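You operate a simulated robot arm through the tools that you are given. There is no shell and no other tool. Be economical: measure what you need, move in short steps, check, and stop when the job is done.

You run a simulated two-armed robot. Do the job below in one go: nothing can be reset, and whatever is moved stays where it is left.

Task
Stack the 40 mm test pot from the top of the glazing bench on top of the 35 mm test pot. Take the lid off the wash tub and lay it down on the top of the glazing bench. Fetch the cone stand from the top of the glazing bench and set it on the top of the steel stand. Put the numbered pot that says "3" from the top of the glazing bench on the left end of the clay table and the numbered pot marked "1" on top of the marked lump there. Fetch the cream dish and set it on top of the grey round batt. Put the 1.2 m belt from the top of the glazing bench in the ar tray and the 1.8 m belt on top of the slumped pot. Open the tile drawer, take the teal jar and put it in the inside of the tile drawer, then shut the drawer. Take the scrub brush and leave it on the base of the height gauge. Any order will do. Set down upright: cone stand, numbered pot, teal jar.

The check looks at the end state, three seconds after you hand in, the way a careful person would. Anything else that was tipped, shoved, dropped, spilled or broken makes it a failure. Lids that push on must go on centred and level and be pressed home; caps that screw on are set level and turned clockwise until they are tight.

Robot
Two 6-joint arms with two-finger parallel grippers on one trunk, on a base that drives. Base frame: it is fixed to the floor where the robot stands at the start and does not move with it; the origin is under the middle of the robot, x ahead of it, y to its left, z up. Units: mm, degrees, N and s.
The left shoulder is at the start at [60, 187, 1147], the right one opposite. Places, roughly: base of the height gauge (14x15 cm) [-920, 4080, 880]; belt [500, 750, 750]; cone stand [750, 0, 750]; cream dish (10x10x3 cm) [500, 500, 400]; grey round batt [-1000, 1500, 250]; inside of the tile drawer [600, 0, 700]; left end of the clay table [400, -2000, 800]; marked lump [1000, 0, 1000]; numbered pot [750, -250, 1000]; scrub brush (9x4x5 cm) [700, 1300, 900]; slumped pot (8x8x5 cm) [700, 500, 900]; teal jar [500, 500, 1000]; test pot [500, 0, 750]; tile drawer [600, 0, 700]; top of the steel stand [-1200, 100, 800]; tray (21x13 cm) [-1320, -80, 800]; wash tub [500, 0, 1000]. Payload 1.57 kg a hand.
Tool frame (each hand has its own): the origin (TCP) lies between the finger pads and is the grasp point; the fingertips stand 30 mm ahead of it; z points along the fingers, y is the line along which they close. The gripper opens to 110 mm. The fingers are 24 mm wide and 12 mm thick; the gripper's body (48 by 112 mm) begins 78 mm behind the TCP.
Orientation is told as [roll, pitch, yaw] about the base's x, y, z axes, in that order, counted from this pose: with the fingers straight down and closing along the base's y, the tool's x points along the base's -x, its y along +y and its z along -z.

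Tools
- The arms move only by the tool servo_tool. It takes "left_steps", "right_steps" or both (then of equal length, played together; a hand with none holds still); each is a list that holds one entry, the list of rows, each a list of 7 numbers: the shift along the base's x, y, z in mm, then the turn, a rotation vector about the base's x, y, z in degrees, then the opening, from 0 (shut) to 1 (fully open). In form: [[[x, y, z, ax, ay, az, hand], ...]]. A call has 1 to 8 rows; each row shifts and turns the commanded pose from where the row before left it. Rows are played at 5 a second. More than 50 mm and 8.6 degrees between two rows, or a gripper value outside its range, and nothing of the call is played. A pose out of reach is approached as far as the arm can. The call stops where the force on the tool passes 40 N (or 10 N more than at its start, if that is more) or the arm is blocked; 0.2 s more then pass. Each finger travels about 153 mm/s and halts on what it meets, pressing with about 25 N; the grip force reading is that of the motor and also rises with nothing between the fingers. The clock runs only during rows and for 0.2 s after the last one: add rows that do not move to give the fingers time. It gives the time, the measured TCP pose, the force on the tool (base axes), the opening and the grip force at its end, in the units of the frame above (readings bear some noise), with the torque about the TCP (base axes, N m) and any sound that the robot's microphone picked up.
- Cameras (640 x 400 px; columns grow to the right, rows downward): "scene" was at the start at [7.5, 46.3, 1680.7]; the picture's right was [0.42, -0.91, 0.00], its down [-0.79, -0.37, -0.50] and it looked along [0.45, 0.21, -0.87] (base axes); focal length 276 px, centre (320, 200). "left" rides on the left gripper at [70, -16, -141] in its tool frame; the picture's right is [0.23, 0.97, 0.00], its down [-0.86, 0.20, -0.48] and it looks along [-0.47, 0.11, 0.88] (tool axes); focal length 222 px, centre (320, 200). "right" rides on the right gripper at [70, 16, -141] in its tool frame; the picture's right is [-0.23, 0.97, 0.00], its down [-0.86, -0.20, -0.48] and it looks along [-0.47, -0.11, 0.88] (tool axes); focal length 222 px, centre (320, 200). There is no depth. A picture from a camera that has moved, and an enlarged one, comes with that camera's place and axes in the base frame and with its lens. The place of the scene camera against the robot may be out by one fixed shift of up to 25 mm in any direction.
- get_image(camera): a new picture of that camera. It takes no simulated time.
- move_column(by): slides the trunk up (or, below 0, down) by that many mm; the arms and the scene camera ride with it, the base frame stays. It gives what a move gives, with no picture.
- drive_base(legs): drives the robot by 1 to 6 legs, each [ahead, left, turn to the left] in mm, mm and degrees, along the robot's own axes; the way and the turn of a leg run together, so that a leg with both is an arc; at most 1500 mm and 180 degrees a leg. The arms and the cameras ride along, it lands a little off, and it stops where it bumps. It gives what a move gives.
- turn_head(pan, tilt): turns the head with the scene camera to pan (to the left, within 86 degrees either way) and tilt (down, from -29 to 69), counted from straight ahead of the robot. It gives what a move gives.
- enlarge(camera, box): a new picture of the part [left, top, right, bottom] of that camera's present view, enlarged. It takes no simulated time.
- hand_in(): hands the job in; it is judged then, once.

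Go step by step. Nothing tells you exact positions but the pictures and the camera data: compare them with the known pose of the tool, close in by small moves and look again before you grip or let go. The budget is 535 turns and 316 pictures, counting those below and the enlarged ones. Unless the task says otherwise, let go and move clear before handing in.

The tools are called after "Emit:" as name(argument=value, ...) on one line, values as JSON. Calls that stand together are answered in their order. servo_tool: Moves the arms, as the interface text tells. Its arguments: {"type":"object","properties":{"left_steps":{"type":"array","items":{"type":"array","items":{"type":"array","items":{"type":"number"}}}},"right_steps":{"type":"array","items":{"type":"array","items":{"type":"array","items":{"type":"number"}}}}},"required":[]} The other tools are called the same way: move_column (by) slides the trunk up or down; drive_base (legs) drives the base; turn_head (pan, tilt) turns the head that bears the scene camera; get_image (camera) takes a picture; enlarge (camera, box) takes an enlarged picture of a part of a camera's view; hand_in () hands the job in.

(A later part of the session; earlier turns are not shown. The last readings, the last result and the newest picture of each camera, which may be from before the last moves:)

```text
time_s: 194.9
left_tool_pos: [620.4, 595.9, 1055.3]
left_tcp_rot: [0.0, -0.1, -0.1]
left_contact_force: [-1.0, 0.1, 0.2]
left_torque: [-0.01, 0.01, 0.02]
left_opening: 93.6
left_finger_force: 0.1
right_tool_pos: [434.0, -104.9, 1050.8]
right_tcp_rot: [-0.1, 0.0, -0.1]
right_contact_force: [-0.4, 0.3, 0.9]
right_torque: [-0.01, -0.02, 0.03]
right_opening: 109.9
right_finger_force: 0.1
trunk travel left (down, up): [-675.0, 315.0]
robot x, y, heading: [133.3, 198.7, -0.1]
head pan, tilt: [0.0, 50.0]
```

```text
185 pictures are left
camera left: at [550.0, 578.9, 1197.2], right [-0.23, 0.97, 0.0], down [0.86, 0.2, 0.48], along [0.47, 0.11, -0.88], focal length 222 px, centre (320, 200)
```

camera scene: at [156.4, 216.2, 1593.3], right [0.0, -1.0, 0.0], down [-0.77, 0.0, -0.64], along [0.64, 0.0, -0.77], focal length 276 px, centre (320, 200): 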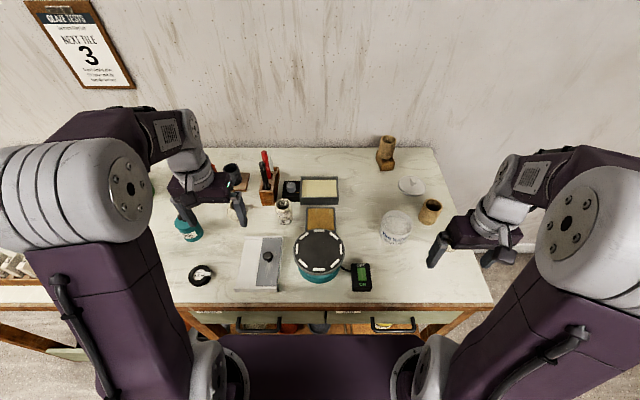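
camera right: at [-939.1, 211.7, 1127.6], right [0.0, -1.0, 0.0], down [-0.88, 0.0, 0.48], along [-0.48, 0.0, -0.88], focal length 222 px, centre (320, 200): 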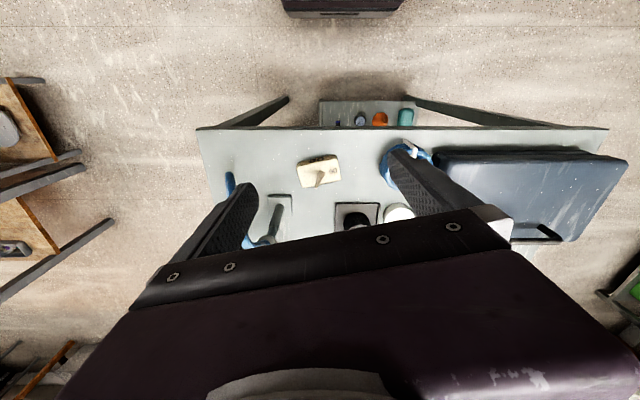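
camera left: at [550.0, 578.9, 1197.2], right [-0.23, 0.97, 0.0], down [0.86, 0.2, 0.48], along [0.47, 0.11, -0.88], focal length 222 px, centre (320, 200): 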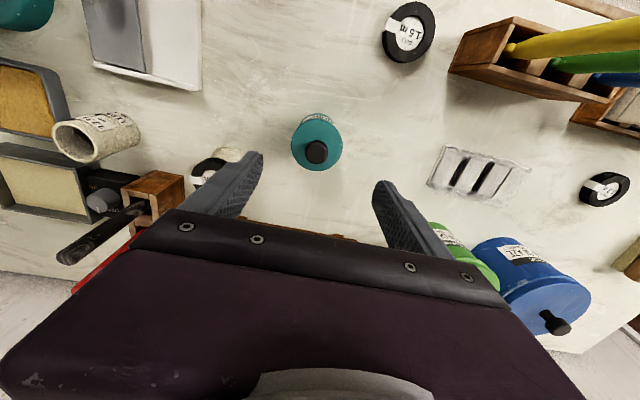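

Emit:
servo_tool(left_steps=[[[-2, -4, -40, 0, 0, 0, 0.85], [0, 0, -45, 0, 0, 0, 0.85], [0, 0, -45, 0, 0, 0, 0.85], [0, 0, -20, 0, 0, 0, 0.85]]])

Emit:
get_image(camera="left")

```text
time_s: 195.9
left_tool_pos: [619.2, 590.6, 906.2]
left_tcp_rot: [-0.1, 0.1, -0.1]
left_contact_force: [0.4, -0.6, -0.2]
left_torque: [0.01, -0.01, 0.02]
left_opening: 93.5
left_finger_force: 0.1
right_tool_pos: [435.0, -103.9, 1050.7]
right_tcp_rot: [-0.1, 0.1, 0.1]
right_contact_force: [-0.6, 0.1, -0.1]
right_torque: [-0.01, -0.01, -0.01]
right_opening: 110.3
right_finger_force: 0.1
trunk travel left (down, up): [-675.0, 315.0]
robot x, y, heading: [133.3, 199.7, 0.1]
head pan, tilt: [0.0, 50.0]
```

```text
184 pictures are left
camera left: at [549.4, 574.3, 1047.8], right [-0.23, 0.97, 0.0], down [0.86, 0.2, 0.48], along [0.46, 0.11, -0.88], focal length 222 px, centre (320, 200)
```

left: 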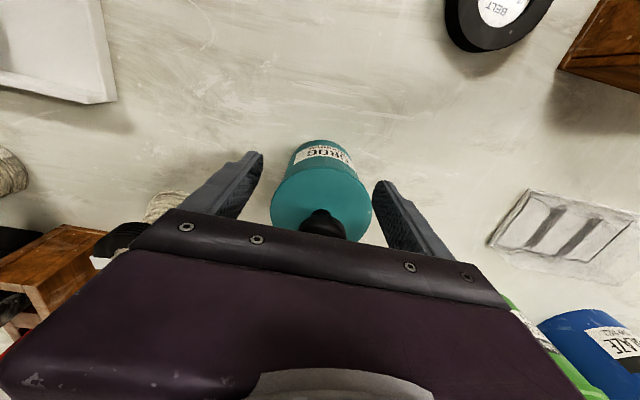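

Well straddled. Close and lift the jar.

Emit:
servo_tool(left_steps=[[[0, 0, 0, 0, 0, 0, 0.35], [0, 0, 0, 0, 0, 0, 0.35], [0, 0, 0, 0, 0, 0, 0.35], [0, 0, 30, 0, 0, 0, 0.35], [0, 0, 45, 0, 0, 0, 0.35], [0, 0, 45, 0, 0, 0, 0.35], [0, 0, 40, 0, 0, 0, 0.35], [-45, 0, 0, 0, 0, 0, 0.35]]])

Emit:
get_image(camera="left")

```text
time_s: 197.7
left_tool_pos: [574.3, 591.7, 1067.4]
left_tcp_rot: [0.1, 0.0, -0.1]
left_contact_force: [-0.4, -0.1, -0.9]
left_torque: [0.03, -0.03, -0.03]
left_opening: 60.1
left_finger_force: 25.3
right_tool_pos: [432.2, -105.2, 1051.2]
right_tcp_rot: [-0.2, -0.1, 0.0]
right_contact_force: [-0.7, 0.0, -0.3]
right_torque: [0.01, -0.05, -0.01]
right_opening: 110.1
right_finger_force: 0.1
trunk travel left (down, up): [-675.0, 315.0]
robot x, y, heading: [131.6, 197.6, -0.1]
head pan, tilt: [0.0, 50.0]
```

```text
183 pictures are left
camera left: at [503.6, 575.5, 1209.3], right [-0.23, 0.97, 0.0], down [0.86, 0.2, 0.48], along [0.47, 0.11, -0.88], focal length 222 px, centre (320, 200)
```

left: 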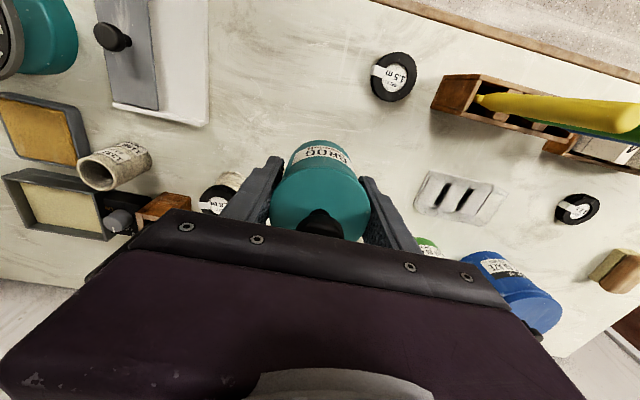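

Jar held. Back away from the bench, and reorient the right hand to grip the tile drawer handle.

Emit:
drive_base(legs=[[-330, 0, 0]])

Emit:
servo_tool(right_steps=[[[0, 0, 0, 0, 0, 8.5, 0.6], [0, 0, 0, 0, 0, 8.5, 0.6], [0, 0, 0, 0, 0, 8.5, 0.6], [0, 0, 0, 0, 0, 8.5, 0.6], [0, 0, 0, 0, 0, 8.5, 0.6], [0, 0, 0, 0, 0, 8.5, 0.6], [0, 0, 0, 0, 0, 8.5, 0.6], [0, 0, 0, 0, 0, 8.5, 0.6]]])

Emit:
servo_tool(right_steps=[[[0, 0, 0, 0, 0, 8.5, 0.6], [0, 0, 0, 0, 0, 8.5, 0.6], [0, 0, 0, 0, 0, 5, 0.6], [0, 0, 0, 0, -8.5, 0, 0.6], [0, 0, 0, 0, -8.5, 0, 0.6], [0, 0, 0, 0, -8.5, 0, 0.6], [0, 0, 0, 0, -8.5, 0, 0.6], [0, 0, 0, 0, -8.5, 0, 0.6]]])

Emit:
servo_tool(right_steps=[[[0, 0, 0, 0, -8.5, 0, 0.6], [0, 0, 0, 0, -8.5, 0, 0.6], [0, 0, 0, 0, -8.5, 0, 0.6], [0, 0, 0, 0, -8.5, 0, 0.6], [0, 0, 0, 0, -8.5, 0, 0.6], [0, 0, 0, 0, -5, 0, 0.6]]])

Emit:
get_image(camera="scene")

```text
time_s: 199.9
left_tool_pos: [245.2, 593.3, 1066.9]
left_tcp_rot: [0.0, 0.1, 0.2]
left_contact_force: [0.0, -1.0, -2.1]
left_torque: [-0.03, 0.01, 0.04]
left_opening: 60.1
left_finger_force: 24.7
right_tool_pos: [106.9, -105.2, 1050.5]
right_tcp_rot: [-0.1, 0.1, 0.4]
right_contact_force: [-0.5, -0.8, 0.8]
right_torque: [0.0, -0.03, 0.0]
right_opening: 109.9
right_finger_force: 0.0
trunk travel left (down, up): [-675.0, 315.0]
robot x, y, heading: [-199.8, 198.5, 0.1]
head pan, tilt: [0.0, 50.0]
```

```text
time_s: 201.7
left_tool_pos: [243.4, 593.3, 1067.2]
left_tcp_rot: [0.1, 0.1, 0.2]
left_contact_force: [0.0, 0.6, -2.1]
left_torque: [-0.01, 0.01, -0.04]
left_opening: 60.3
left_finger_force: 24.4
right_tool_pos: [105.7, -104.6, 1049.9]
right_tcp_rot: [-0.1, 0.1, 68.5]
right_contact_force: [-0.2, 0.5, -0.1]
right_torque: [-0.01, 0.04, 0.04]
right_opening: 66.0
right_finger_force: 0.1
trunk travel left (down, up): [-675.0, 315.0]
robot x, y, heading: [-195.0, 199.2, 0.5]
head pan, tilt: [0.0, 50.0]
```

```text
time_s: 203.5
left_tool_pos: [242.1, 595.2, 1066.1]
left_tcp_rot: [0.0, 0.1, 0.2]
left_contact_force: [0.0, 0.4, -1.4]
left_torque: [0.01, 0.0, -0.05]
left_opening: 60.2
left_finger_force: 25.3
right_tool_pos: [150.3, -84.3, 1114.0]
right_tcp_rot: [-40.9, -0.1, 89.7]
right_contact_force: [-0.4, -0.9, 1.0]
right_torque: [-0.01, -0.01, 0.02]
right_opening: 65.9
right_finger_force: 0.1
right hand out of reach, approached as far as the arm can: row 7, 8
trunk travel left (down, up): [-675.0, 315.0]
robot x, y, heading: [-197.4, 197.6, 0.2]
head pan, tilt: [0.0, 50.0]
```

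```text
time_s: 204.9
left_tool_pos: [243.5, 593.7, 1065.9]
left_tcp_rot: [0.0, 0.1, 0.1]
left_contact_force: [0.0, 1.4, -2.4]
left_torque: [-0.02, 0.01, 0.02]
left_opening: 60.0
left_finger_force: 25.2
right_tool_pos: [163.9, -76.7, 1118.8]
right_tcp_rot: [-42.8, 0.1, 89.3]
right_contact_force: [0.3, 0.0, 0.6]
right_torque: [0.01, 0.0, 0.01]
right_opening: 66.2
right_finger_force: 0.1
right hand out of reach, approached as far as the arm can: row 1, 2, 3, 4, 5, 6
trunk travel left (down, up): [-675.0, 315.0]
robot x, y, heading: [-203.0, 197.2, 0.3]
head pan, tilt: [0.0, 50.0]
```

```text
182 pictures are left
camera scene: at [-173.8, 217.3, 1593.3], right [0.0, -1.0, 0.0], down [-0.77, 0.0, -0.64], along [0.64, 0.0, -0.77], focal length 276 px, centre (320, 200)
```

scene: 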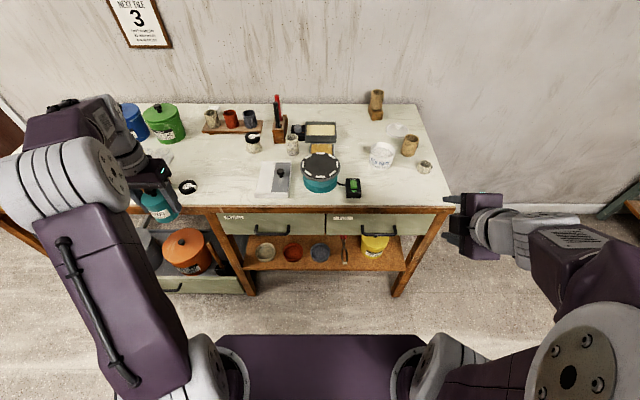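

Emit:
servo_tool(right_steps=[[[40, 0, 0, 0, 0, 0, 0.6], [40, 0, 0, 0, 0, 0, 0.6], [30, 0, 0, 0, -8.5, 0, 0.6], [20, 0, 0, 0, -8.5, 0, 0.6], [0, 0, 0, 0, -8.5, 0, 0.6], [0, 0, 0, 0, -8.5, 0, 0.6], [0, 0, 0, 0, -8.5, 0, 0.6]]])

Emit:
move_column(by=-200)

```text
time_s: 206.5
left_tool_pos: [243.7, 593.0, 1065.4]
left_tcp_rot: [0.1, 0.2, 0.1]
left_contact_force: [0.8, 0.6, -2.4]
left_torque: [0.02, 0.05, -0.02]
left_opening: 60.5
left_finger_force: 24.9
right_tool_pos: [304.0, -56.2, 1305.4]
right_tcp_rot: [-69.8, 0.8, 84.7]
right_contact_force: [0.7, 0.1, -0.1]
right_torque: [0.02, 0.0, 0.02]
right_opening: 65.7
right_finger_force: 0.0
right hand out of reach, approached as far as the arm can: row 3, 4, 5, 6, 7
trunk travel left (down, up): [-675.0, 315.0]
robot x, y, heading: [-194.8, 200.8, 0.3]
head pan, tilt: [0.0, 50.0]
```

```text
time_s: 208.7
left_tool_pos: [242.4, 594.1, 867.2]
left_tcp_rot: [-0.1, 0.0, 0.2]
left_contact_force: [-0.1, -0.4, -1.7]
left_torque: [0.02, 0.0, 0.02]
left_opening: 59.9
left_finger_force: 25.3
right_tool_pos: [302.2, -56.1, 1104.9]
right_tcp_rot: [-69.8, 0.7, 84.7]
right_contact_force: [-0.9, 0.0, 1.0]
right_torque: [0.01, -0.03, 0.0]
right_opening: 65.9
right_finger_force: 0.0
trunk travel left (down, up): [-475.0, 515.0]
robot x, y, heading: [-197.3, 198.9, 0.3]
head pan, tilt: [0.0, 50.0]
```

Emit:
servo_tool(right_steps=[[[10, 10, -45, 0, 0, 0, 0.6], [10, 10, -45, 0, 0, 0, 0.6], [5, 10, -45, 0, 0, 0, 0.6], [0, 5, -45, 0, -8, 0, 0.6], [0, 0, -45, 0, -8, 0, 0.6], [0, 0, -30, 0, -4, 0, 0.6]]])

Emit:
get_image(camera="right")

Emit:
get_image(camera="scene")

```text
time_s: 210.1
left_tool_pos: [244.0, 593.3, 866.7]
left_tcp_rot: [0.1, 0.2, 0.2]
left_contact_force: [-0.4, 0.1, -0.6]
left_torque: [-0.02, -0.01, 0.01]
left_opening: 59.9
left_finger_force: 25.5
right_tool_pos: [384.7, -25.8, 980.7]
right_tcp_rot: [-84.8, -0.9, 84.8]
right_contact_force: [0.4, -0.1, 0.0]
right_torque: [0.04, 0.02, 0.0]
right_opening: 66.1
right_finger_force: 0.0
right hand out of reach, approached as far as the arm can: row 1, 2, 4, 5, 6
trunk travel left (down, up): [-475.0, 515.0]
robot x, y, heading: [-201.2, 200.0, 0.4]
head pan, tilt: [0.0, 50.0]
```

```text
181 pictures are left
camera right: at [238.3, -82.1, 976.1], right [-0.07, 0.25, -0.97], down [-0.38, 0.89, 0.25], along [0.92, 0.38, 0.04], focal length 222 px, centre (320, 200)
```

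right: 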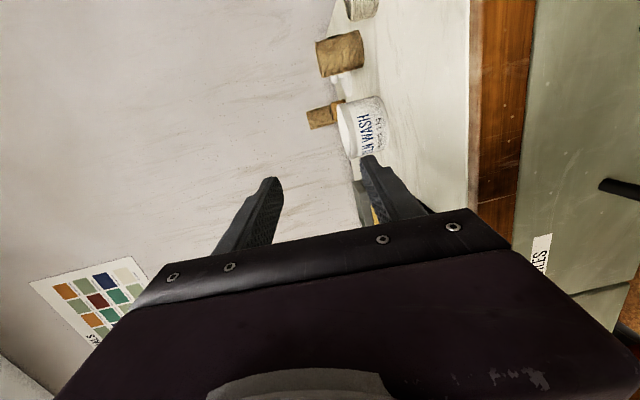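

```text
180 pictures are left
camera scene: at [-172.8, 217.1, 1393.2], right [0.0, -1.0, 0.0], down [-0.77, 0.0, -0.64], along [0.64, 0.0, -0.77], focal length 276 px, centre (320, 200)
```

scene: 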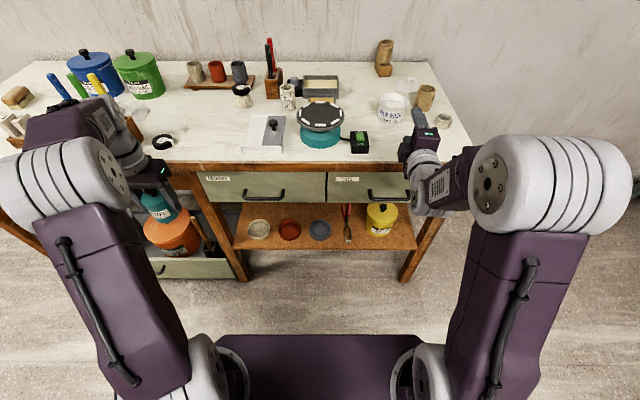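

Emit:
drive_base(legs=[[-90, 0, 0]])

Emit:
move_column(by=-236)

Emit:
servo_tool(right_steps=[[[0, 0, 0, 0, -5, 5, 0.6], [0, 0, 0, 0, 0, 0, 0.6]]])

Emit:
get_image(camera="right")

Emit:
get_image(camera="scene")

```text
time_s: 211.2
left_tool_pos: [152.6, 594.1, 867.3]
left_tcp_rot: [0.0, 0.1, 0.3]
left_contact_force: [0.0, 0.1, -1.7]
left_torque: [-0.01, -0.03, -0.01]
left_opening: 60.0
left_finger_force: 25.1
right_tool_pos: [295.0, -25.6, 982.7]
right_tcp_rot: [-85.0, -0.8, 84.8]
right_contact_force: [1.4, -1.3, 0.3]
right_torque: [-0.02, -0.01, 0.0]
right_opening: 65.9
right_finger_force: 0.0
trunk travel left (down, up): [-475.0, 515.0]
robot x, y, heading: [-284.6, 200.3, 0.3]
head pan, tilt: [0.0, 50.0]
```

```text
time_s: 213.6
left_tool_pos: [152.4, 594.4, 629.2]
left_tcp_rot: [0.0, 0.1, 0.3]
left_contact_force: [0.5, -0.2, -1.5]
left_torque: [-0.01, 0.02, 0.0]
left_opening: 60.3
left_finger_force: 25.1
right_tool_pos: [295.7, -25.8, 746.3]
right_tcp_rot: [-84.9, -0.8, 84.9]
right_contact_force: [-0.5, 0.3, 0.1]
right_torque: [0.02, -0.01, 0.0]
right_opening: 66.0
right_finger_force: 0.0
trunk travel left (down, up): [-239.0, 751.0]
robot x, y, heading: [-291.1, 194.9, 0.7]
head pan, tilt: [0.0, 50.0]
```

```text
time_s: 214.2
left_tool_pos: [152.1, 593.4, 630.1]
left_tcp_rot: [0.0, 0.2, 0.3]
left_contact_force: [1.2, 0.6, -1.9]
left_torque: [0.01, 0.02, -0.02]
left_opening: 59.9
left_finger_force: 25.0
right_tool_pos: [309.6, -25.4, 776.2]
right_tcp_rot: [-88.9, -1.2, 90.0]
right_contact_force: [0.1, -0.7, -0.2]
right_torque: [0.02, 0.01, -0.01]
right_opening: 65.8
right_finger_force: 0.1
right hand out of reach, approached as far as the arm can: row 1
trunk travel left (down, up): [-239.0, 751.0]
robot x, y, heading: [-289.4, 201.8, 0.6]
head pan, tilt: [0.0, 50.0]
```

```text
179 pictures are left
camera right: at [169.8, -94.1, 760.5], right [-0.02, 0.25, -0.97], down [-0.47, 0.85, 0.22], along [0.88, 0.46, 0.1], focal length 222 px, centre (320, 200)
```

right: 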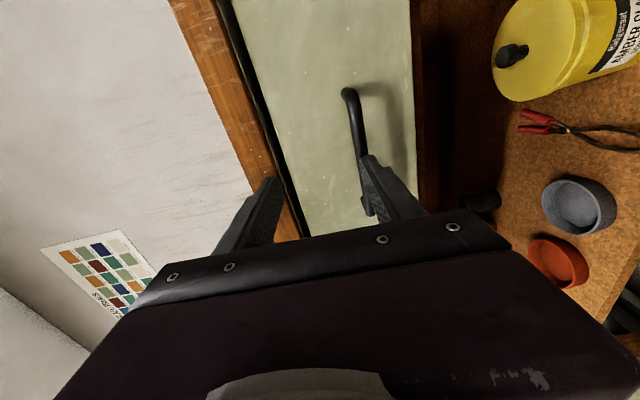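

```text
178 pictures are left
camera scene: at [-263.3, 216.8, 1157.3], right [0.01, -1.0, 0.0], down [-0.77, -0.01, -0.64], along [0.64, 0.0, -0.77], focal length 276 px, centre (320, 200)
```

scene: 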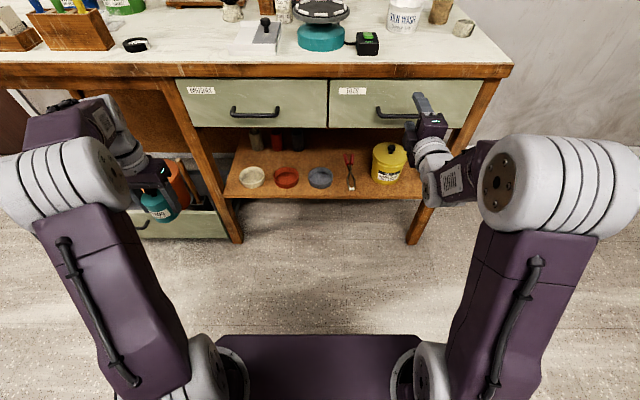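

Emit:
move_column(by=-44)

Emit:
drive_base(legs=[[25, 0, 0]])

Emit:
get_image(camera="right")

Emit:
enlarge(camera="scene", box=[320, 60, 480, 180])

```text
time_s: 215.1
left_tool_pos: [152.1, 593.7, 586.7]
left_tcp_rot: [0.0, 0.1, 0.3]
left_contact_force: [0.2, 0.3, -1.2]
left_torque: [0.03, -0.01, -0.02]
left_opening: 60.2
left_finger_force: 24.9
right_tool_pos: [310.3, -25.4, 732.7]
right_tcp_rot: [-89.1, -1.0, 89.9]
right_contact_force: [-0.3, -0.2, 0.0]
right_torque: [-0.02, 0.02, 0.01]
right_opening: 66.0
right_finger_force: 0.0
trunk travel left (down, up): [-195.0, 795.0]
robot x, y, heading: [-287.7, 196.9, 0.8]
head pan, tilt: [0.0, 50.0]
```

```text
time_s: 215.9
left_tool_pos: [178.5, 593.5, 586.1]
left_tcp_rot: [0.0, 0.2, 0.3]
left_contact_force: [-0.3, 0.3, -1.9]
left_torque: [-0.01, -0.01, 0.0]
left_opening: 60.0
left_finger_force: 24.9
right_tool_pos: [336.6, -25.2, 731.4]
right_tcp_rot: [-89.1, -1.1, 89.8]
right_contact_force: [-0.2, -0.3, 0.2]
right_torque: [0.0, -0.02, 0.01]
right_opening: 66.3
right_finger_force: 0.1
trunk travel left (down, up): [-195.0, 795.0]
robot x, y, heading: [-264.3, 198.9, 0.6]
head pan, tilt: [0.0, 50.0]
```

```text
177 pictures are left
camera right: at [195.0, -93.8, 716.1], right [-0.02, 0.25, -0.97], down [-0.47, 0.85, 0.22], along [0.88, 0.46, 0.1], focal length 222 px, centre (320, 200)
```

right: 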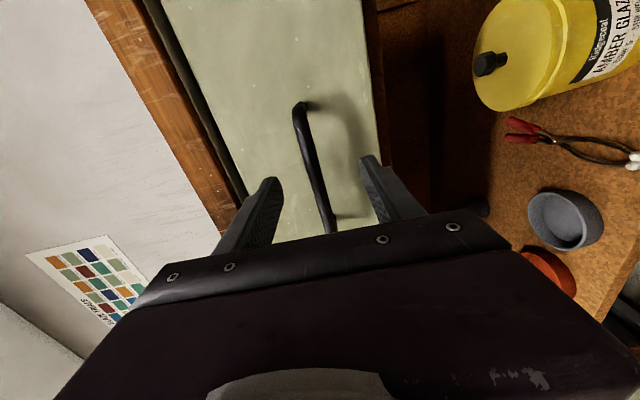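

```text
3.33 times, centred on (400, 120) of scene
camera zoom: at [-237.7, 217.0, 1113.2], right [0.01, -1.0, 0.0], down [-0.77, -0.01, -0.64], along [0.64, 0.0, -0.77], focal length 918 px, centre (53, 467)
```

zoom: 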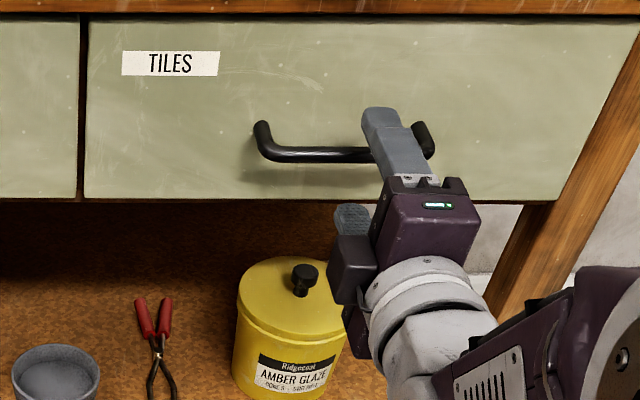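

Emit:
servo_tool(right_steps=[[[0, 25, 1, 0, 0, 0, 0.6], [20, 0, 0, 0, 0, 0, 0.6], [15, 0, 0, 0, 0, 0, 0.6]]])

Emit:
get_image(camera="right")

```text
time_s: 216.7
left_tool_pos: [178.7, 593.6, 586.3]
left_tcp_rot: [0.0, 0.1, 0.4]
left_contact_force: [0.8, 0.4, -1.0]
left_torque: [-0.02, -0.01, 0.02]
left_opening: 60.3
left_finger_force: 24.5
right_tool_pos: [368.8, -1.3, 732.7]
right_tcp_rot: [-89.0, -1.1, 89.9]
right_contact_force: [-0.1, 0.1, 0.2]
right_torque: [-0.01, -0.03, 0.0]
right_opening: 66.0
right_finger_force: 0.0
trunk travel left (down, up): [-195.0, 795.0]
robot x, y, heading: [-260.7, 193.7, 0.3]
head pan, tilt: [0.0, 50.0]
```

```text
175 pictures are left
camera right: at [228.5, -69.1, 717.7], right [-0.02, 0.25, -0.97], down [-0.47, 0.85, 0.22], along [0.88, 0.46, 0.1], focal length 222 px, centre (320, 200)
```

right: 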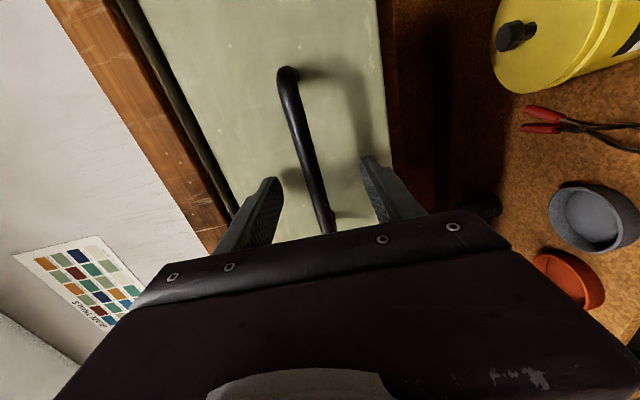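

Emit:
servo_tool(right_steps=[[[10, 0, 0, 0, 0, 0, 0.5], [8, 0, 0, 0, 0, 0, 0.5], [0, 0, 0, 0, 0, 0, 0.02], [0, 0, 0, 0, 0, 0, 0.02], [0, 0, 0, 0, 0, 0, 0.02]]])

Emit:
get_image(camera="right")

```text
time_s: 217.3
left_tool_pos: [174.5, 594.1, 588.8]
left_tcp_rot: [-0.1, -0.1, 0.2]
left_contact_force: [0.6, 0.7, -3.3]
left_torque: [-0.04, 0.03, 0.0]
left_opening: 60.0
left_finger_force: 25.2
right_tool_pos: [376.8, -0.8, 733.6]
right_tcp_rot: [-88.9, -1.0, 89.9]
right_contact_force: [-36.0, 3.8, -1.5]
right_torque: [0.05, -1.17, 0.04]
right_opening: 53.0
right_finger_force: 0.0
trunk travel left (down, up): [-195.0, 795.0]
robot x, y, heading: [-262.6, 201.3, 0.5]
head pan, tilt: [0.0, 50.0]
stopped in row 2 (right hand): the force on the tool passed its limit (the readings are from after the stop); the commanded pose is now the measured one
```

```text
174 pictures are left
camera right: at [236.9, -69.0, 718.1], right [-0.02, 0.24, -0.97], down [-0.47, 0.85, 0.22], along [0.88, 0.46, 0.1], focal length 222 px, centre (320, 200)
```

right: 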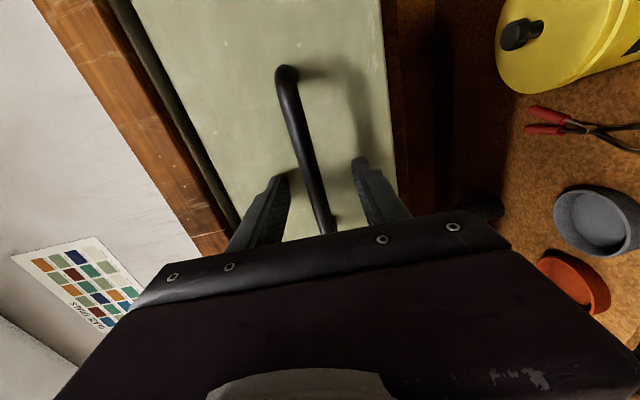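

Emit:
servo_tool(right_steps=[[[-4, 0, 0, 0, 0, 0, 0.4], [0, 0, 0, 0, 0, 0, 0.02], [0, 0, 0, 0, 0, 0, 0.02], [0, 0, 0, 0, 0, 0, 0.02]]])

```text
time_s: 218.3
left_tool_pos: [177.7, 594.3, 587.6]
left_tcp_rot: [0.0, 0.0, 0.3]
left_contact_force: [-0.4, -0.2, -1.7]
left_torque: [0.0, 0.0, 0.0]
left_opening: 59.9
left_finger_force: 25.0
right_tool_pos: [376.3, -1.0, 734.7]
right_tcp_rot: [-89.1, -1.1, 89.8]
right_contact_force: [3.6, -5.2, 19.9]
right_torque: [-0.73, 0.14, 0.04]
right_opening: 11.8
right_finger_force: 29.7
trunk travel left (down, up): [-195.0, 795.0]
robot x, y, heading: [-266.4, 199.0, 0.4]
head pan, tilt: [0.0, 50.0]
```

Handle gripped. Pull by driving back.

Emit:
drive_base(legs=[[-80, 0, 0]])

Emit:
get_image(camera="scene")

```text
time_s: 219.3
left_tool_pos: [95.2, 593.6, 588.4]
left_tcp_rot: [0.0, -0.1, 0.4]
left_contact_force: [0.6, -0.6, -0.9]
left_torque: [-0.02, 0.0, 0.02]
left_opening: 60.3
left_finger_force: 24.8
right_tool_pos: [294.8, 0.9, 734.7]
right_tcp_rot: [-89.2, -1.0, 90.0]
right_contact_force: [-2.7, -8.8, 24.8]
right_torque: [-0.7, 0.18, -0.11]
right_opening: 12.0
right_finger_force: 28.8
trunk travel left (down, up): [-195.0, 795.0]
robot x, y, heading: [-346.3, 198.5, 0.5]
head pan, tilt: [0.0, 50.0]
```

```text
173 pictures are left
camera scene: at [-323.8, 216.4, 1113.4], right [0.01, -1.0, 0.0], down [-0.76, -0.01, -0.65], along [0.65, 0.0, -0.76], focal length 276 px, centre (320, 200)
```

scene: 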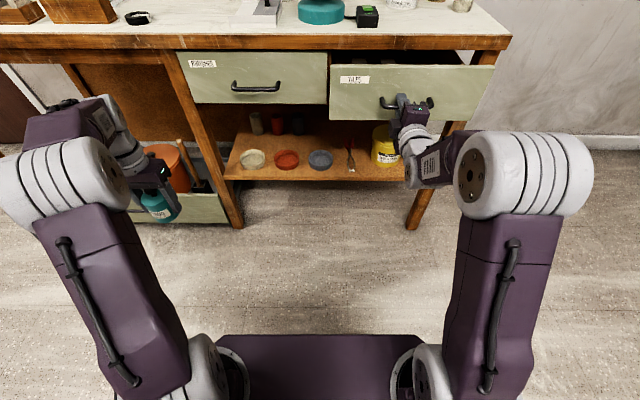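

Emit:
drive_base(legs=[[-150, 0, 0]])

Emit:
get_image(camera="scene")

Emit:
get_image(camera="right")

```text
time_s: 220.7
left_tool_pos: [-53.0, 593.2, 586.9]
left_tcp_rot: [0.0, 0.1, 0.4]
left_contact_force: [-0.4, -0.7, -2.1]
left_torque: [-0.01, 0.01, -0.03]
left_opening: 60.2
left_finger_force: 24.7
right_tool_pos: [146.2, 0.3, 735.5]
right_tcp_rot: [-89.2, -0.9, 90.1]
right_contact_force: [-1.1, 4.4, 14.7]
right_torque: [-0.71, 0.15, 0.29]
right_opening: 11.9
right_finger_force: 29.3
trunk travel left (down, up): [-195.0, 795.0]
robot x, y, heading: [-494.8, 196.4, 0.5]
head pan, tilt: [0.0, 50.0]
```

```text
172 pictures are left
camera scene: at [-470.4, 216.6, 1113.4], right [0.01, -1.0, 0.0], down [-0.76, -0.01, -0.64], along [0.64, 0.0, -0.76], focal length 276 px, centre (320, 200)
```

scene: 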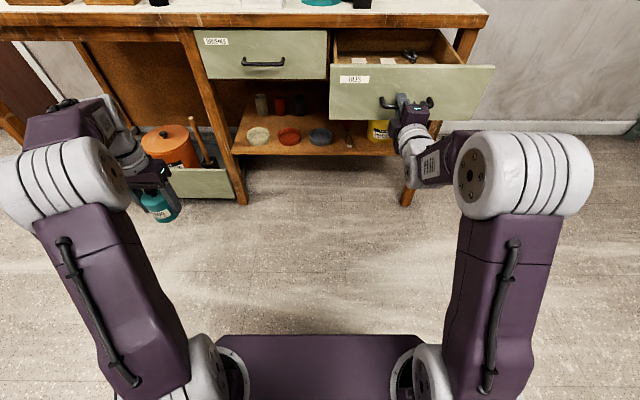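

```text
171 pictures are left
camera right: at [7.1, -69.2, 718.9], right [-0.01, 0.24, -0.97], down [-0.48, 0.85, 0.22], along [0.88, 0.47, 0.1], focal length 222 px, centre (320, 200)
```

right: 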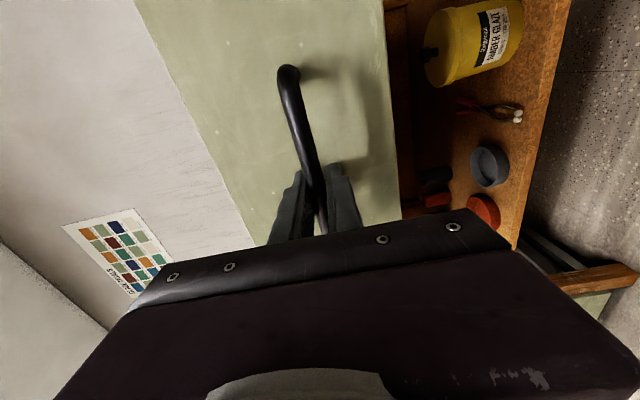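

Drawer is open 230 mm. Release, back off, raise the trunk, and bring the jar.

Emit:
servo_tool(right_steps=[[[0, 0, 0, 0, 0, 0, 0.3], [0, 0, 0, 0, 0, 0, 0.5], [0, 0, 0, 0, 0, 0, 0.5]]])

Emit:
drive_base(legs=[[-70, 0, -0.5]])

Emit:
move_column(by=400)

Emit:
servo_tool(right_steps=[[[0, -45, 0, 0, 0, 0, 0.5], [0, -45, 0, 0, 0, 0, 0.5], [0, -45, 0, 0, 0, 0, 0.5], [0, -45, 0, 0, 0, 0, 0.5]]], left_steps=[[[0, -45, 0, 0, 0, 0, 0.35], [0, -45, 0, 0, 0, 0, 0.35], [0, -45, 0, 0, 0, 0, 0.35], [0, -45, 0, 0, 0, 0, 0.35]]])

Emit:
drive_base(legs=[[280, 0, 0]])

Emit:
get_image(camera="scene")

Emit:
get_image(camera="left")

```text
time_s: 221.5
left_tool_pos: [-52.6, 593.1, 588.1]
left_tcp_rot: [0.0, 0.1, 0.5]
left_contact_force: [1.2, 0.0, -2.5]
left_torque: [0.01, -0.01, -0.02]
left_opening: 60.0
left_finger_force: 25.1
right_tool_pos: [149.7, -1.7, 733.2]
right_tcp_rot: [-89.1, -1.0, 90.1]
right_contact_force: [0.0, 0.5, -0.3]
right_torque: [-0.03, -0.03, 0.01]
right_opening: 55.0
right_finger_force: 0.1
trunk travel left (down, up): [-195.0, 795.0]
robot x, y, heading: [-492.9, 198.4, 0.3]
head pan, tilt: [0.0, 50.0]
```

```text
time_s: 222.5
left_tool_pos: [-118.3, 587.1, 586.3]
left_tcp_rot: [0.0, 0.2, -0.3]
left_contact_force: [0.9, -0.1, -1.3]
left_torque: [0.01, -0.03, -0.02]
left_opening: 60.2
left_finger_force: 24.4
right_tool_pos: [77.7, -6.6, 733.3]
right_tcp_rot: [-89.0, -1.0, 89.5]
right_contact_force: [0.7, 0.3, 0.4]
right_torque: [-0.01, -0.04, 0.0]
right_opening: 54.9
right_finger_force: 0.0
trunk travel left (down, up): [-195.0, 795.0]
robot x, y, heading: [-560.8, 196.2, -0.1]
head pan, tilt: [0.0, 50.0]
```

```text
time_s: 226.3
left_tool_pos: [-118.3, 588.7, 985.8]
left_tcp_rot: [0.0, 0.1, -0.2]
left_contact_force: [-0.3, -0.7, -1.2]
left_torque: [0.03, 0.02, 0.02]
left_opening: 60.0
left_finger_force: 25.2
right_tool_pos: [77.2, -8.1, 1133.4]
right_tcp_rot: [-89.1, -1.0, 89.6]
right_contact_force: [-0.3, 0.4, -0.2]
right_torque: [0.01, -0.01, -0.01]
right_opening: 54.8
right_finger_force: 0.1
trunk travel left (down, up): [-595.0, 395.0]
robot x, y, heading: [-563.3, 196.7, 0.1]
head pan, tilt: [0.0, 50.0]
```

```text
time_s: 227.3
left_tool_pos: [-118.5, 404.3, 987.6]
left_tcp_rot: [0.1, 0.1, 0.0]
left_contact_force: [0.5, 0.3, -1.6]
left_torque: [0.07, 0.0, -0.04]
left_opening: 59.9
left_finger_force: 24.9
right_tool_pos: [79.5, -189.5, 1131.7]
right_tcp_rot: [-89.0, -1.1, 89.6]
right_contact_force: [0.7, -0.4, -0.7]
right_torque: [-0.01, -0.02, 0.04]
right_opening: 55.1
right_finger_force: 0.1
trunk travel left (down, up): [-595.0, 395.0]
robot x, y, heading: [-561.5, 195.8, -0.1]
head pan, tilt: [0.0, 50.0]
```

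```text
time_s: 229.3
left_tool_pos: [163.3, 405.6, 985.6]
left_tcp_rot: [0.0, 0.1, -0.2]
left_contact_force: [0.2, -0.4, -1.8]
left_torque: [0.0, 0.02, 0.01]
left_opening: 60.0
left_finger_force: 25.0
right_tool_pos: [360.4, -188.3, 1132.2]
right_tcp_rot: [-89.2, -1.0, 89.4]
right_contact_force: [-0.9, -0.7, -0.1]
right_torque: [0.02, 0.03, 0.01]
right_opening: 55.0
right_finger_force: 0.0
trunk travel left (down, up): [-595.0, 395.0]
robot x, y, heading: [-278.5, 194.2, -0.1]
head pan, tilt: [0.0, 50.0]
```

```text
170 pictures are left
camera scene: at [-255.1, 214.1, 1513.3], right [0.0, -1.0, 0.0], down [-0.77, 0.0, -0.64], along [0.64, 0.0, -0.77], focal length 276 px, centre (320, 200)
```

scene: 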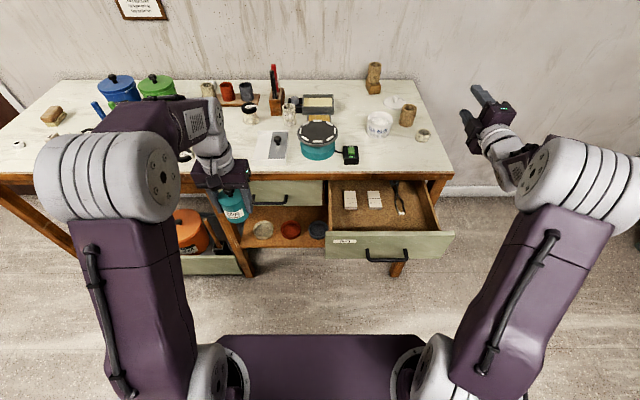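

```text
169 pictures are left
camera left: at [95.0, 390.1, 1127.5], right [-0.22, 0.97, 0.0], down [0.86, 0.2, 0.48], along [0.46, 0.11, -0.88], focal length 222 px, centre (320, 200)
```

left: 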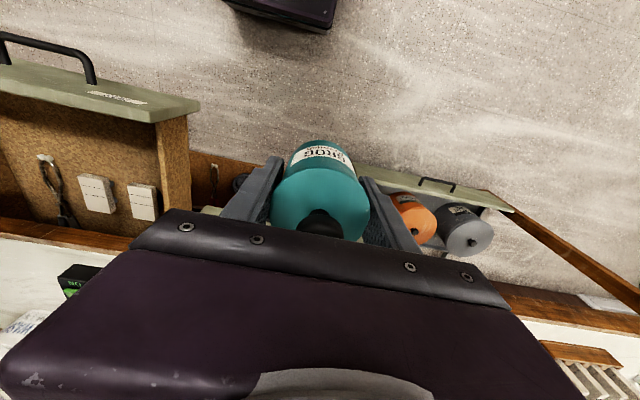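

Emit:
drive_base(legs=[[80, -80, 0]])

Emit:
servo_tool(left_steps=[[[20, -40, 0, 0, 0, 0, 0.35], [0, -45, 0, 0, 0, 0, 0.35], [0, -45, 0, 0, 0, 0, 0.35], [0, -45, 0, 0, 0, 0, 0.35], [0, -45, 0, 0, 0, 0, 0.35]]])

Emit:
get_image(camera="left")

Emit:
get_image(camera="scene")

```text
time_s: 230.5
left_tool_pos: [245.0, 324.3, 985.8]
left_tcp_rot: [0.0, 0.1, -0.3]
left_contact_force: [0.0, 0.2, -2.4]
left_torque: [0.0, 0.02, 0.03]
left_opening: 60.0
left_finger_force: 24.4
right_tool_pos: [441.5, -268.3, 1133.4]
right_tcp_rot: [-89.2, -0.9, 89.4]
right_contact_force: [0.4, -0.5, 0.6]
right_torque: [-0.01, 0.01, 0.01]
right_opening: 54.9
right_finger_force: 0.1
trunk travel left (down, up): [-595.0, 395.0]
robot x, y, heading: [-199.5, 111.9, -0.1]
head pan, tilt: [0.0, 50.0]
```

```text
time_s: 231.7
left_tool_pos: [264.9, 104.0, 985.8]
left_tcp_rot: [0.1, 0.1, -0.2]
left_contact_force: [0.7, -0.9, -2.1]
left_torque: [0.02, -0.04, -0.02]
left_opening: 60.0
left_finger_force: 25.1
right_tool_pos: [441.2, -269.3, 1131.6]
right_tcp_rot: [-89.1, -1.1, 89.5]
right_contact_force: [-0.8, -0.4, -0.2]
right_torque: [0.01, -0.03, 0.04]
right_opening: 55.0
right_finger_force: 0.0
trunk travel left (down, up): [-595.0, 395.0]
robot x, y, heading: [-199.2, 113.1, -0.2]
head pan, tilt: [0.0, 50.0]
```

```text
168 pictures are left
camera left: at [195.4, 88.5, 1126.6], right [-0.22, 0.97, 0.0], down [0.86, 0.2, 0.48], along [0.46, 0.11, -0.88], focal length 222 px, centre (320, 200)
```

left: 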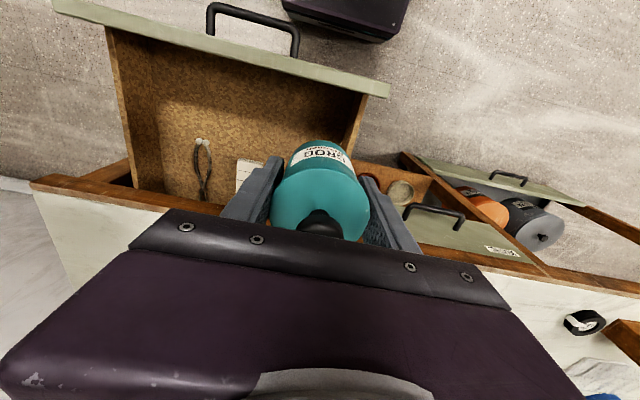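

```text
167 pictures are left
camera scene: at [-174.2, 130.7, 1513.3], right [0.0, -1.0, 0.0], down [-0.77, 0.0, -0.64], along [0.64, 0.0, -0.77], focal length 276 px, centre (320, 200)
```

scene: 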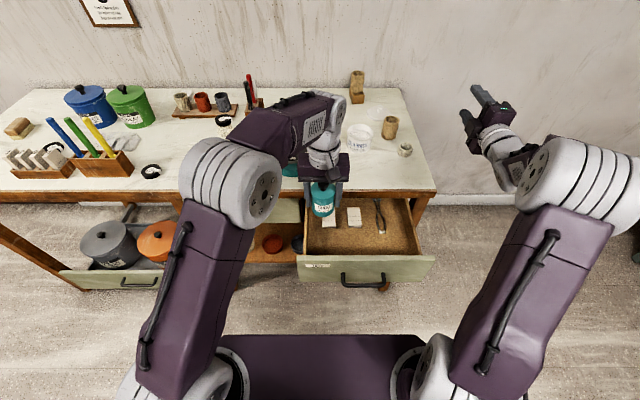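

Emit:
servo_tool(left_steps=[[[-5, -40, 0, 0, 0, 0, 0.35], [0, 0, -45, 0, 0, 0, 0.35], [0, 0, -45, 0, 0, 0, 0.35], [0, 0, -45, 0, 0, 0, 0.35], [0, 0, -40, 0, 0, 0, 0.35]]])

Emit:
get_image(camera="left")

Emit:
get_image(camera="scene")

```text
time_s: 232.9
left_tool_pos: [258.4, 66.2, 808.8]
left_tcp_rot: [-0.1, 0.1, -0.2]
left_contact_force: [0.1, -0.6, -2.5]
left_torque: [-0.01, 0.0, -0.02]
left_opening: 59.7
left_finger_force: 25.0
right_tool_pos: [441.9, -268.6, 1132.5]
right_tcp_rot: [-89.2, -0.9, 89.5]
right_contact_force: [-0.1, 0.3, 0.1]
right_torque: [0.01, -0.02, -0.02]
right_opening: 54.9
right_finger_force: 0.1
trunk travel left (down, up): [-595.0, 395.0]
robot x, y, heading: [-199.5, 110.0, 0.0]
head pan, tilt: [0.0, 50.0]
```

```text
166 pictures are left
camera left: at [188.6, 51.0, 949.4], right [-0.22, 0.97, 0.0], down [0.86, 0.2, 0.48], along [0.46, 0.11, -0.88], focal length 222 px, centre (320, 200)
```

left: 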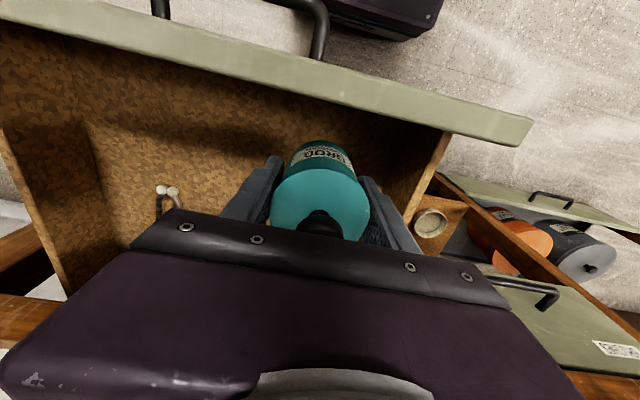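

```text
165 pictures are left
camera scene: at [-173.7, 132.6, 1513.3], right [0.0, -1.0, 0.0], down [-0.77, 0.0, -0.64], along [0.64, 0.0, -0.77], focal length 276 px, centre (320, 200)
```

scene: 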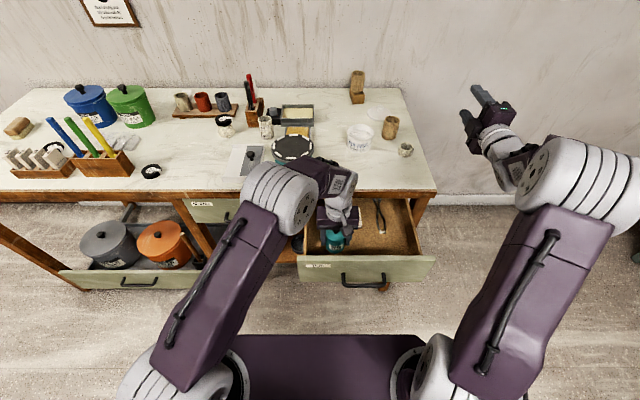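

Emit:
servo_tool(left_steps=[[[0, 0, -30, 0, 0, 0, 0.35], [0, 0, -12, 0, 0, 0, 0.35], [0, 0, -4, 0, 0, 0, 0.35], [0, 0, -4, 0, 0, 0, 0.35], [0, 0, -4, 0, 0, 0, 0.35], [0, 0, -4, 0, 0, 0, 0.35], [0, 0, -4, 0, 0, 0, 0.35], [0, 0, -4, 0, 0, 0, 0.35]]])

```text
time_s: 234.7
left_tool_pos: [259.6, 64.6, 748.2]
left_tcp_rot: [0.0, 0.0, -0.3]
left_contact_force: [-1.0, 4.3, 18.0]
left_torque: [-0.13, -0.07, -0.04]
left_opening: 59.9
left_finger_force: 24.8
right_tool_pos: [440.3, -267.8, 1135.1]
right_tcp_rot: [-89.3, -0.9, 89.5]
right_contact_force: [0.8, 0.4, 0.0]
right_torque: [0.02, -0.02, 0.0]
right_opening: 54.9
right_finger_force: 0.1
trunk travel left (down, up): [-595.0, 395.0]
robot x, y, heading: [-199.3, 115.9, -0.1]
head pan, tilt: [0.0, 50.0]
```

Emit:
servo_tool(left_steps=[[[0, 0, 2, 0, 0, 0, 0.5], [0, 0, 0, 0, 0, 0, 0.65], [0, 0, 0, 0, 0, 0, 0.7], [0, 0, 45, 0, 0, 0, 0.7], [0, 0, 45, 0, 0, 0, 0.7], [0, 0, 45, 0, 0, 0, 0.7], [0, 0, 45, 0, 0, 0, 0.7], [0, 0, 45, 0, 0, 0, 0.7]]])

Emit:
get_image(camera="left")

Emit:
enlarge(camera="scene", box=[270, 180, 450, 300])

```text
time_s: 236.5
left_tool_pos: [257.9, 64.2, 973.3]
left_tcp_rot: [0.1, 0.1, -0.2]
left_contact_force: [0.1, 0.4, -0.2]
left_torque: [0.01, 0.01, 0.0]
left_opening: 77.0
left_finger_force: 0.0
right_tool_pos: [440.2, -269.3, 1133.2]
right_tcp_rot: [-89.1, -1.0, 89.4]
right_contact_force: [-0.3, -0.3, 0.2]
right_torque: [-0.02, 0.0, -0.01]
right_opening: 54.9
right_finger_force: 0.1
trunk travel left (down, up): [-595.0, 395.0]
robot x, y, heading: [-195.0, 113.2, -0.2]
head pan, tilt: [0.0, 50.0]
```

```text
164 pictures are left
camera left: at [188.2, 48.8, 1114.7], right [-0.22, 0.97, 0.0], down [0.86, 0.2, 0.48], along [0.46, 0.11, -0.88], focal length 222 px, centre (320, 200)
```

left: 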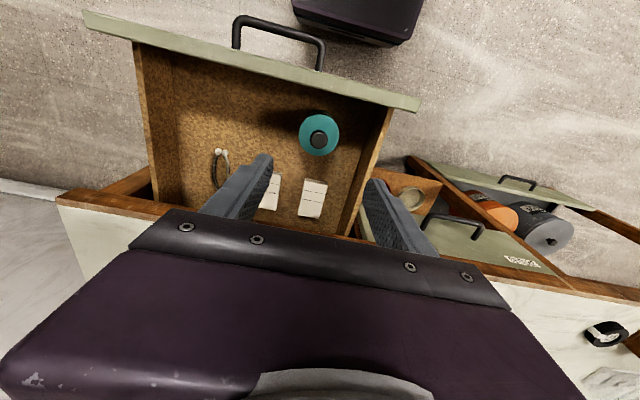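

```text
3.33 times, centred on (360, 240) of scene
camera zoom: at [-175.5, 132.5, 1513.2], right [0.0, -1.0, 0.0], down [-0.77, 0.0, -0.64], along [0.64, 0.0, -0.77], focal length 918 px, centre (187, 67)
```

zoom: 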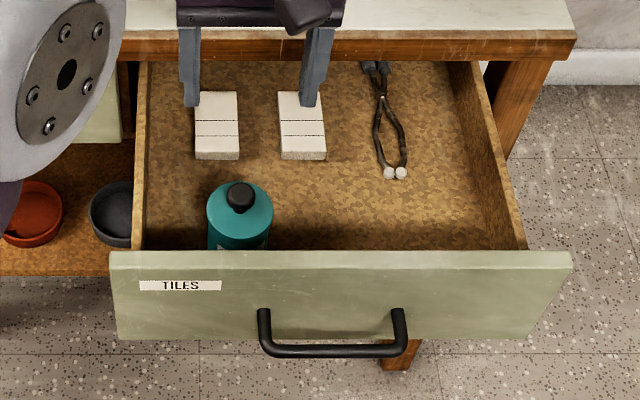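

Jar is upright in the drawer. Now clear hands, and set up to push the drawer shut.

Emit:
servo_tool(left_steps=[[[-20, 40, 10, 0, 0, 0, 1], [-20, 45, 0, 0, 0, 0, 1], [-20, 45, 0, 0, 0, 0, 1], [0, 45, 0, 0, 0, 0, 1], [0, 45, 0, 0, 0, 0, 1], [0, 45, 0, 0, 0, 0, 1]]])

Emit:
drive_base(legs=[[-380, 80, 0]])

Emit:
servo_tool(right_steps=[[[0, 45, 0, 0, 0, 0, 0.6], [0, 45, 0, 0, 0, 0, 0.6], [0, 45, 0, 0, 0, 0, 0.6], [0, 45, 0, 0, 0, 0, 0.6], [0, 15, 0, 0, 0, 0, 0.6]]])

Emit:
move_column(by=-400)

Emit:
get_image(camera="right")

```text
time_s: 237.9
left_tool_pos: [199.9, 330.0, 983.0]
left_tcp_rot: [0.0, 0.1, -0.2]
left_contact_force: [-0.4, 0.8, -0.9]
left_torque: [-0.03, 0.01, 0.02]
left_opening: 109.8
left_finger_force: 0.0
right_tool_pos: [440.4, -266.9, 1133.2]
right_tcp_rot: [-89.2, -0.9, 89.5]
right_contact_force: [-0.2, 0.4, 0.0]
right_torque: [0.01, 0.0, -0.02]
right_opening: 55.3
right_finger_force: 0.0
trunk travel left (down, up): [-595.0, 395.0]
robot x, y, heading: [-196.7, 114.8, -0.3]
head pan, tilt: [0.0, 50.0]
```

```text
time_s: 240.4
left_tool_pos: [-178.5, 409.6, 983.8]
left_tcp_rot: [0.1, 0.0, -0.5]
left_contact_force: [-0.4, -0.3, 0.8]
left_torque: [0.02, 0.0, 0.0]
left_opening: 110.3
left_finger_force: 0.0
right_tool_pos: [59.0, -190.4, 1133.2]
right_tcp_rot: [-89.1, -1.0, 89.3]
right_contact_force: [0.1, -0.4, 0.3]
right_torque: [0.01, -0.01, 0.01]
right_opening: 55.0
right_finger_force: 0.1
trunk travel left (down, up): [-595.0, 395.0]
robot x, y, heading: [-577.8, 194.8, -0.4]
head pan, tilt: [0.0, 50.0]
```

```text
time_s: 241.6
left_tool_pos: [-179.2, 409.5, 983.5]
left_tcp_rot: [0.1, 0.1, -0.4]
left_contact_force: [0.4, 0.4, -0.5]
left_torque: [-0.01, 0.0, -0.02]
left_opening: 110.0
left_finger_force: 0.0
right_tool_pos: [58.5, 4.8, 1132.7]
right_tcp_rot: [-89.1, -1.0, 89.4]
right_contact_force: [0.2, -0.3, -1.3]
right_torque: [-0.03, 0.01, -0.01]
right_opening: 66.0
right_finger_force: 0.1
trunk travel left (down, up): [-595.0, 395.0]
robot x, y, heading: [-578.2, 198.0, -0.3]
head pan, tilt: [0.0, 50.0]
```

```text
time_s: 245.4
left_tool_pos: [-179.0, 409.4, 583.6]
left_tcp_rot: [0.0, 0.1, -0.4]
left_contact_force: [-0.2, 0.7, 0.3]
left_torque: [0.01, 0.02, 0.01]
left_opening: 109.7
left_finger_force: 0.0
right_tool_pos: [58.8, 3.8, 733.0]
right_tcp_rot: [-89.1, -1.0, 89.4]
right_contact_force: [0.6, -0.2, -0.4]
right_torque: [-0.03, -0.02, 0.01]
right_opening: 66.0
right_finger_force: 0.1
trunk travel left (down, up): [-195.0, 795.0]
robot x, y, heading: [-579.3, 195.4, 0.1]
head pan, tilt: [0.0, 50.0]
```

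```text
162 pictures are left
camera right: at [-82.9, -62.2, 717.1], right [-0.01, 0.24, -0.97], down [-0.46, 0.86, 0.22], along [0.89, 0.45, 0.1], focal length 222 px, centre (320, 200)
```

right: 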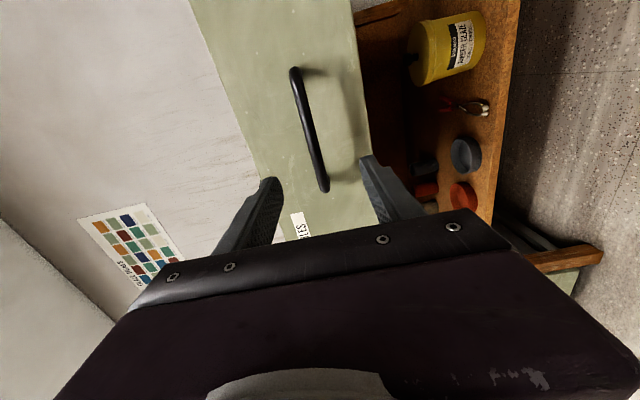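

Emit:
drive_base(legs=[[70, 0, 0]])

Emit:
drive_base(legs=[[30, 0, 0], [60, 0, 0], [60, 0, 0], [60, 0, 0]])

Emit:
get_image(camera="scene")

```text
time_s: 246.4
left_tool_pos: [-108.1, 408.6, 584.3]
left_tcp_rot: [0.1, 0.2, -0.5]
left_contact_force: [0.3, 0.4, -0.7]
left_torque: [0.01, 0.01, 0.01]
left_opening: 110.2
left_finger_force: 0.1
right_tool_pos: [128.3, 4.3, 731.8]
right_tcp_rot: [-88.9, -1.1, 89.2]
right_contact_force: [-0.4, -0.2, -0.4]
right_torque: [-0.03, 0.0, 0.02]
right_opening: 66.0
right_finger_force: 0.1
trunk travel left (down, up): [-195.0, 795.0]
robot x, y, heading: [-510.1, 194.8, -0.4]
head pan, tilt: [0.0, 50.0]
```

```text
time_s: 249.0
left_tool_pos: [100.5, 404.9, 581.7]
left_tcp_rot: [0.1, 0.1, -0.6]
left_contact_force: [0.2, 0.1, -0.2]
left_torque: [-0.02, 0.03, 0.02]
left_opening: 110.1
left_finger_force: 0.0
right_tool_pos: [337.9, 0.7, 731.8]
right_tcp_rot: [-89.0, -1.0, 89.0]
right_contact_force: [0.6, 0.5, -0.3]
right_torque: [0.01, 0.03, -0.01]
right_opening: 66.1
right_finger_force: 0.2
trunk travel left (down, up): [-195.0, 795.0]
robot x, y, heading: [-301.5, 193.5, -0.4]
head pan, tilt: [0.0, 50.0]
```

```text
161 pictures are left
camera scene: at [-275.3, 212.0, 1113.2], right [-0.01, -1.0, 0.0], down [-0.77, 0.01, -0.64], along [0.64, -0.01, -0.77], focal length 276 px, centre (320, 200)
```

scene: 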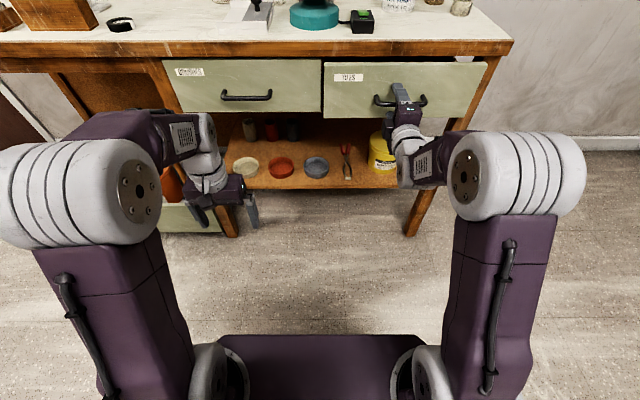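

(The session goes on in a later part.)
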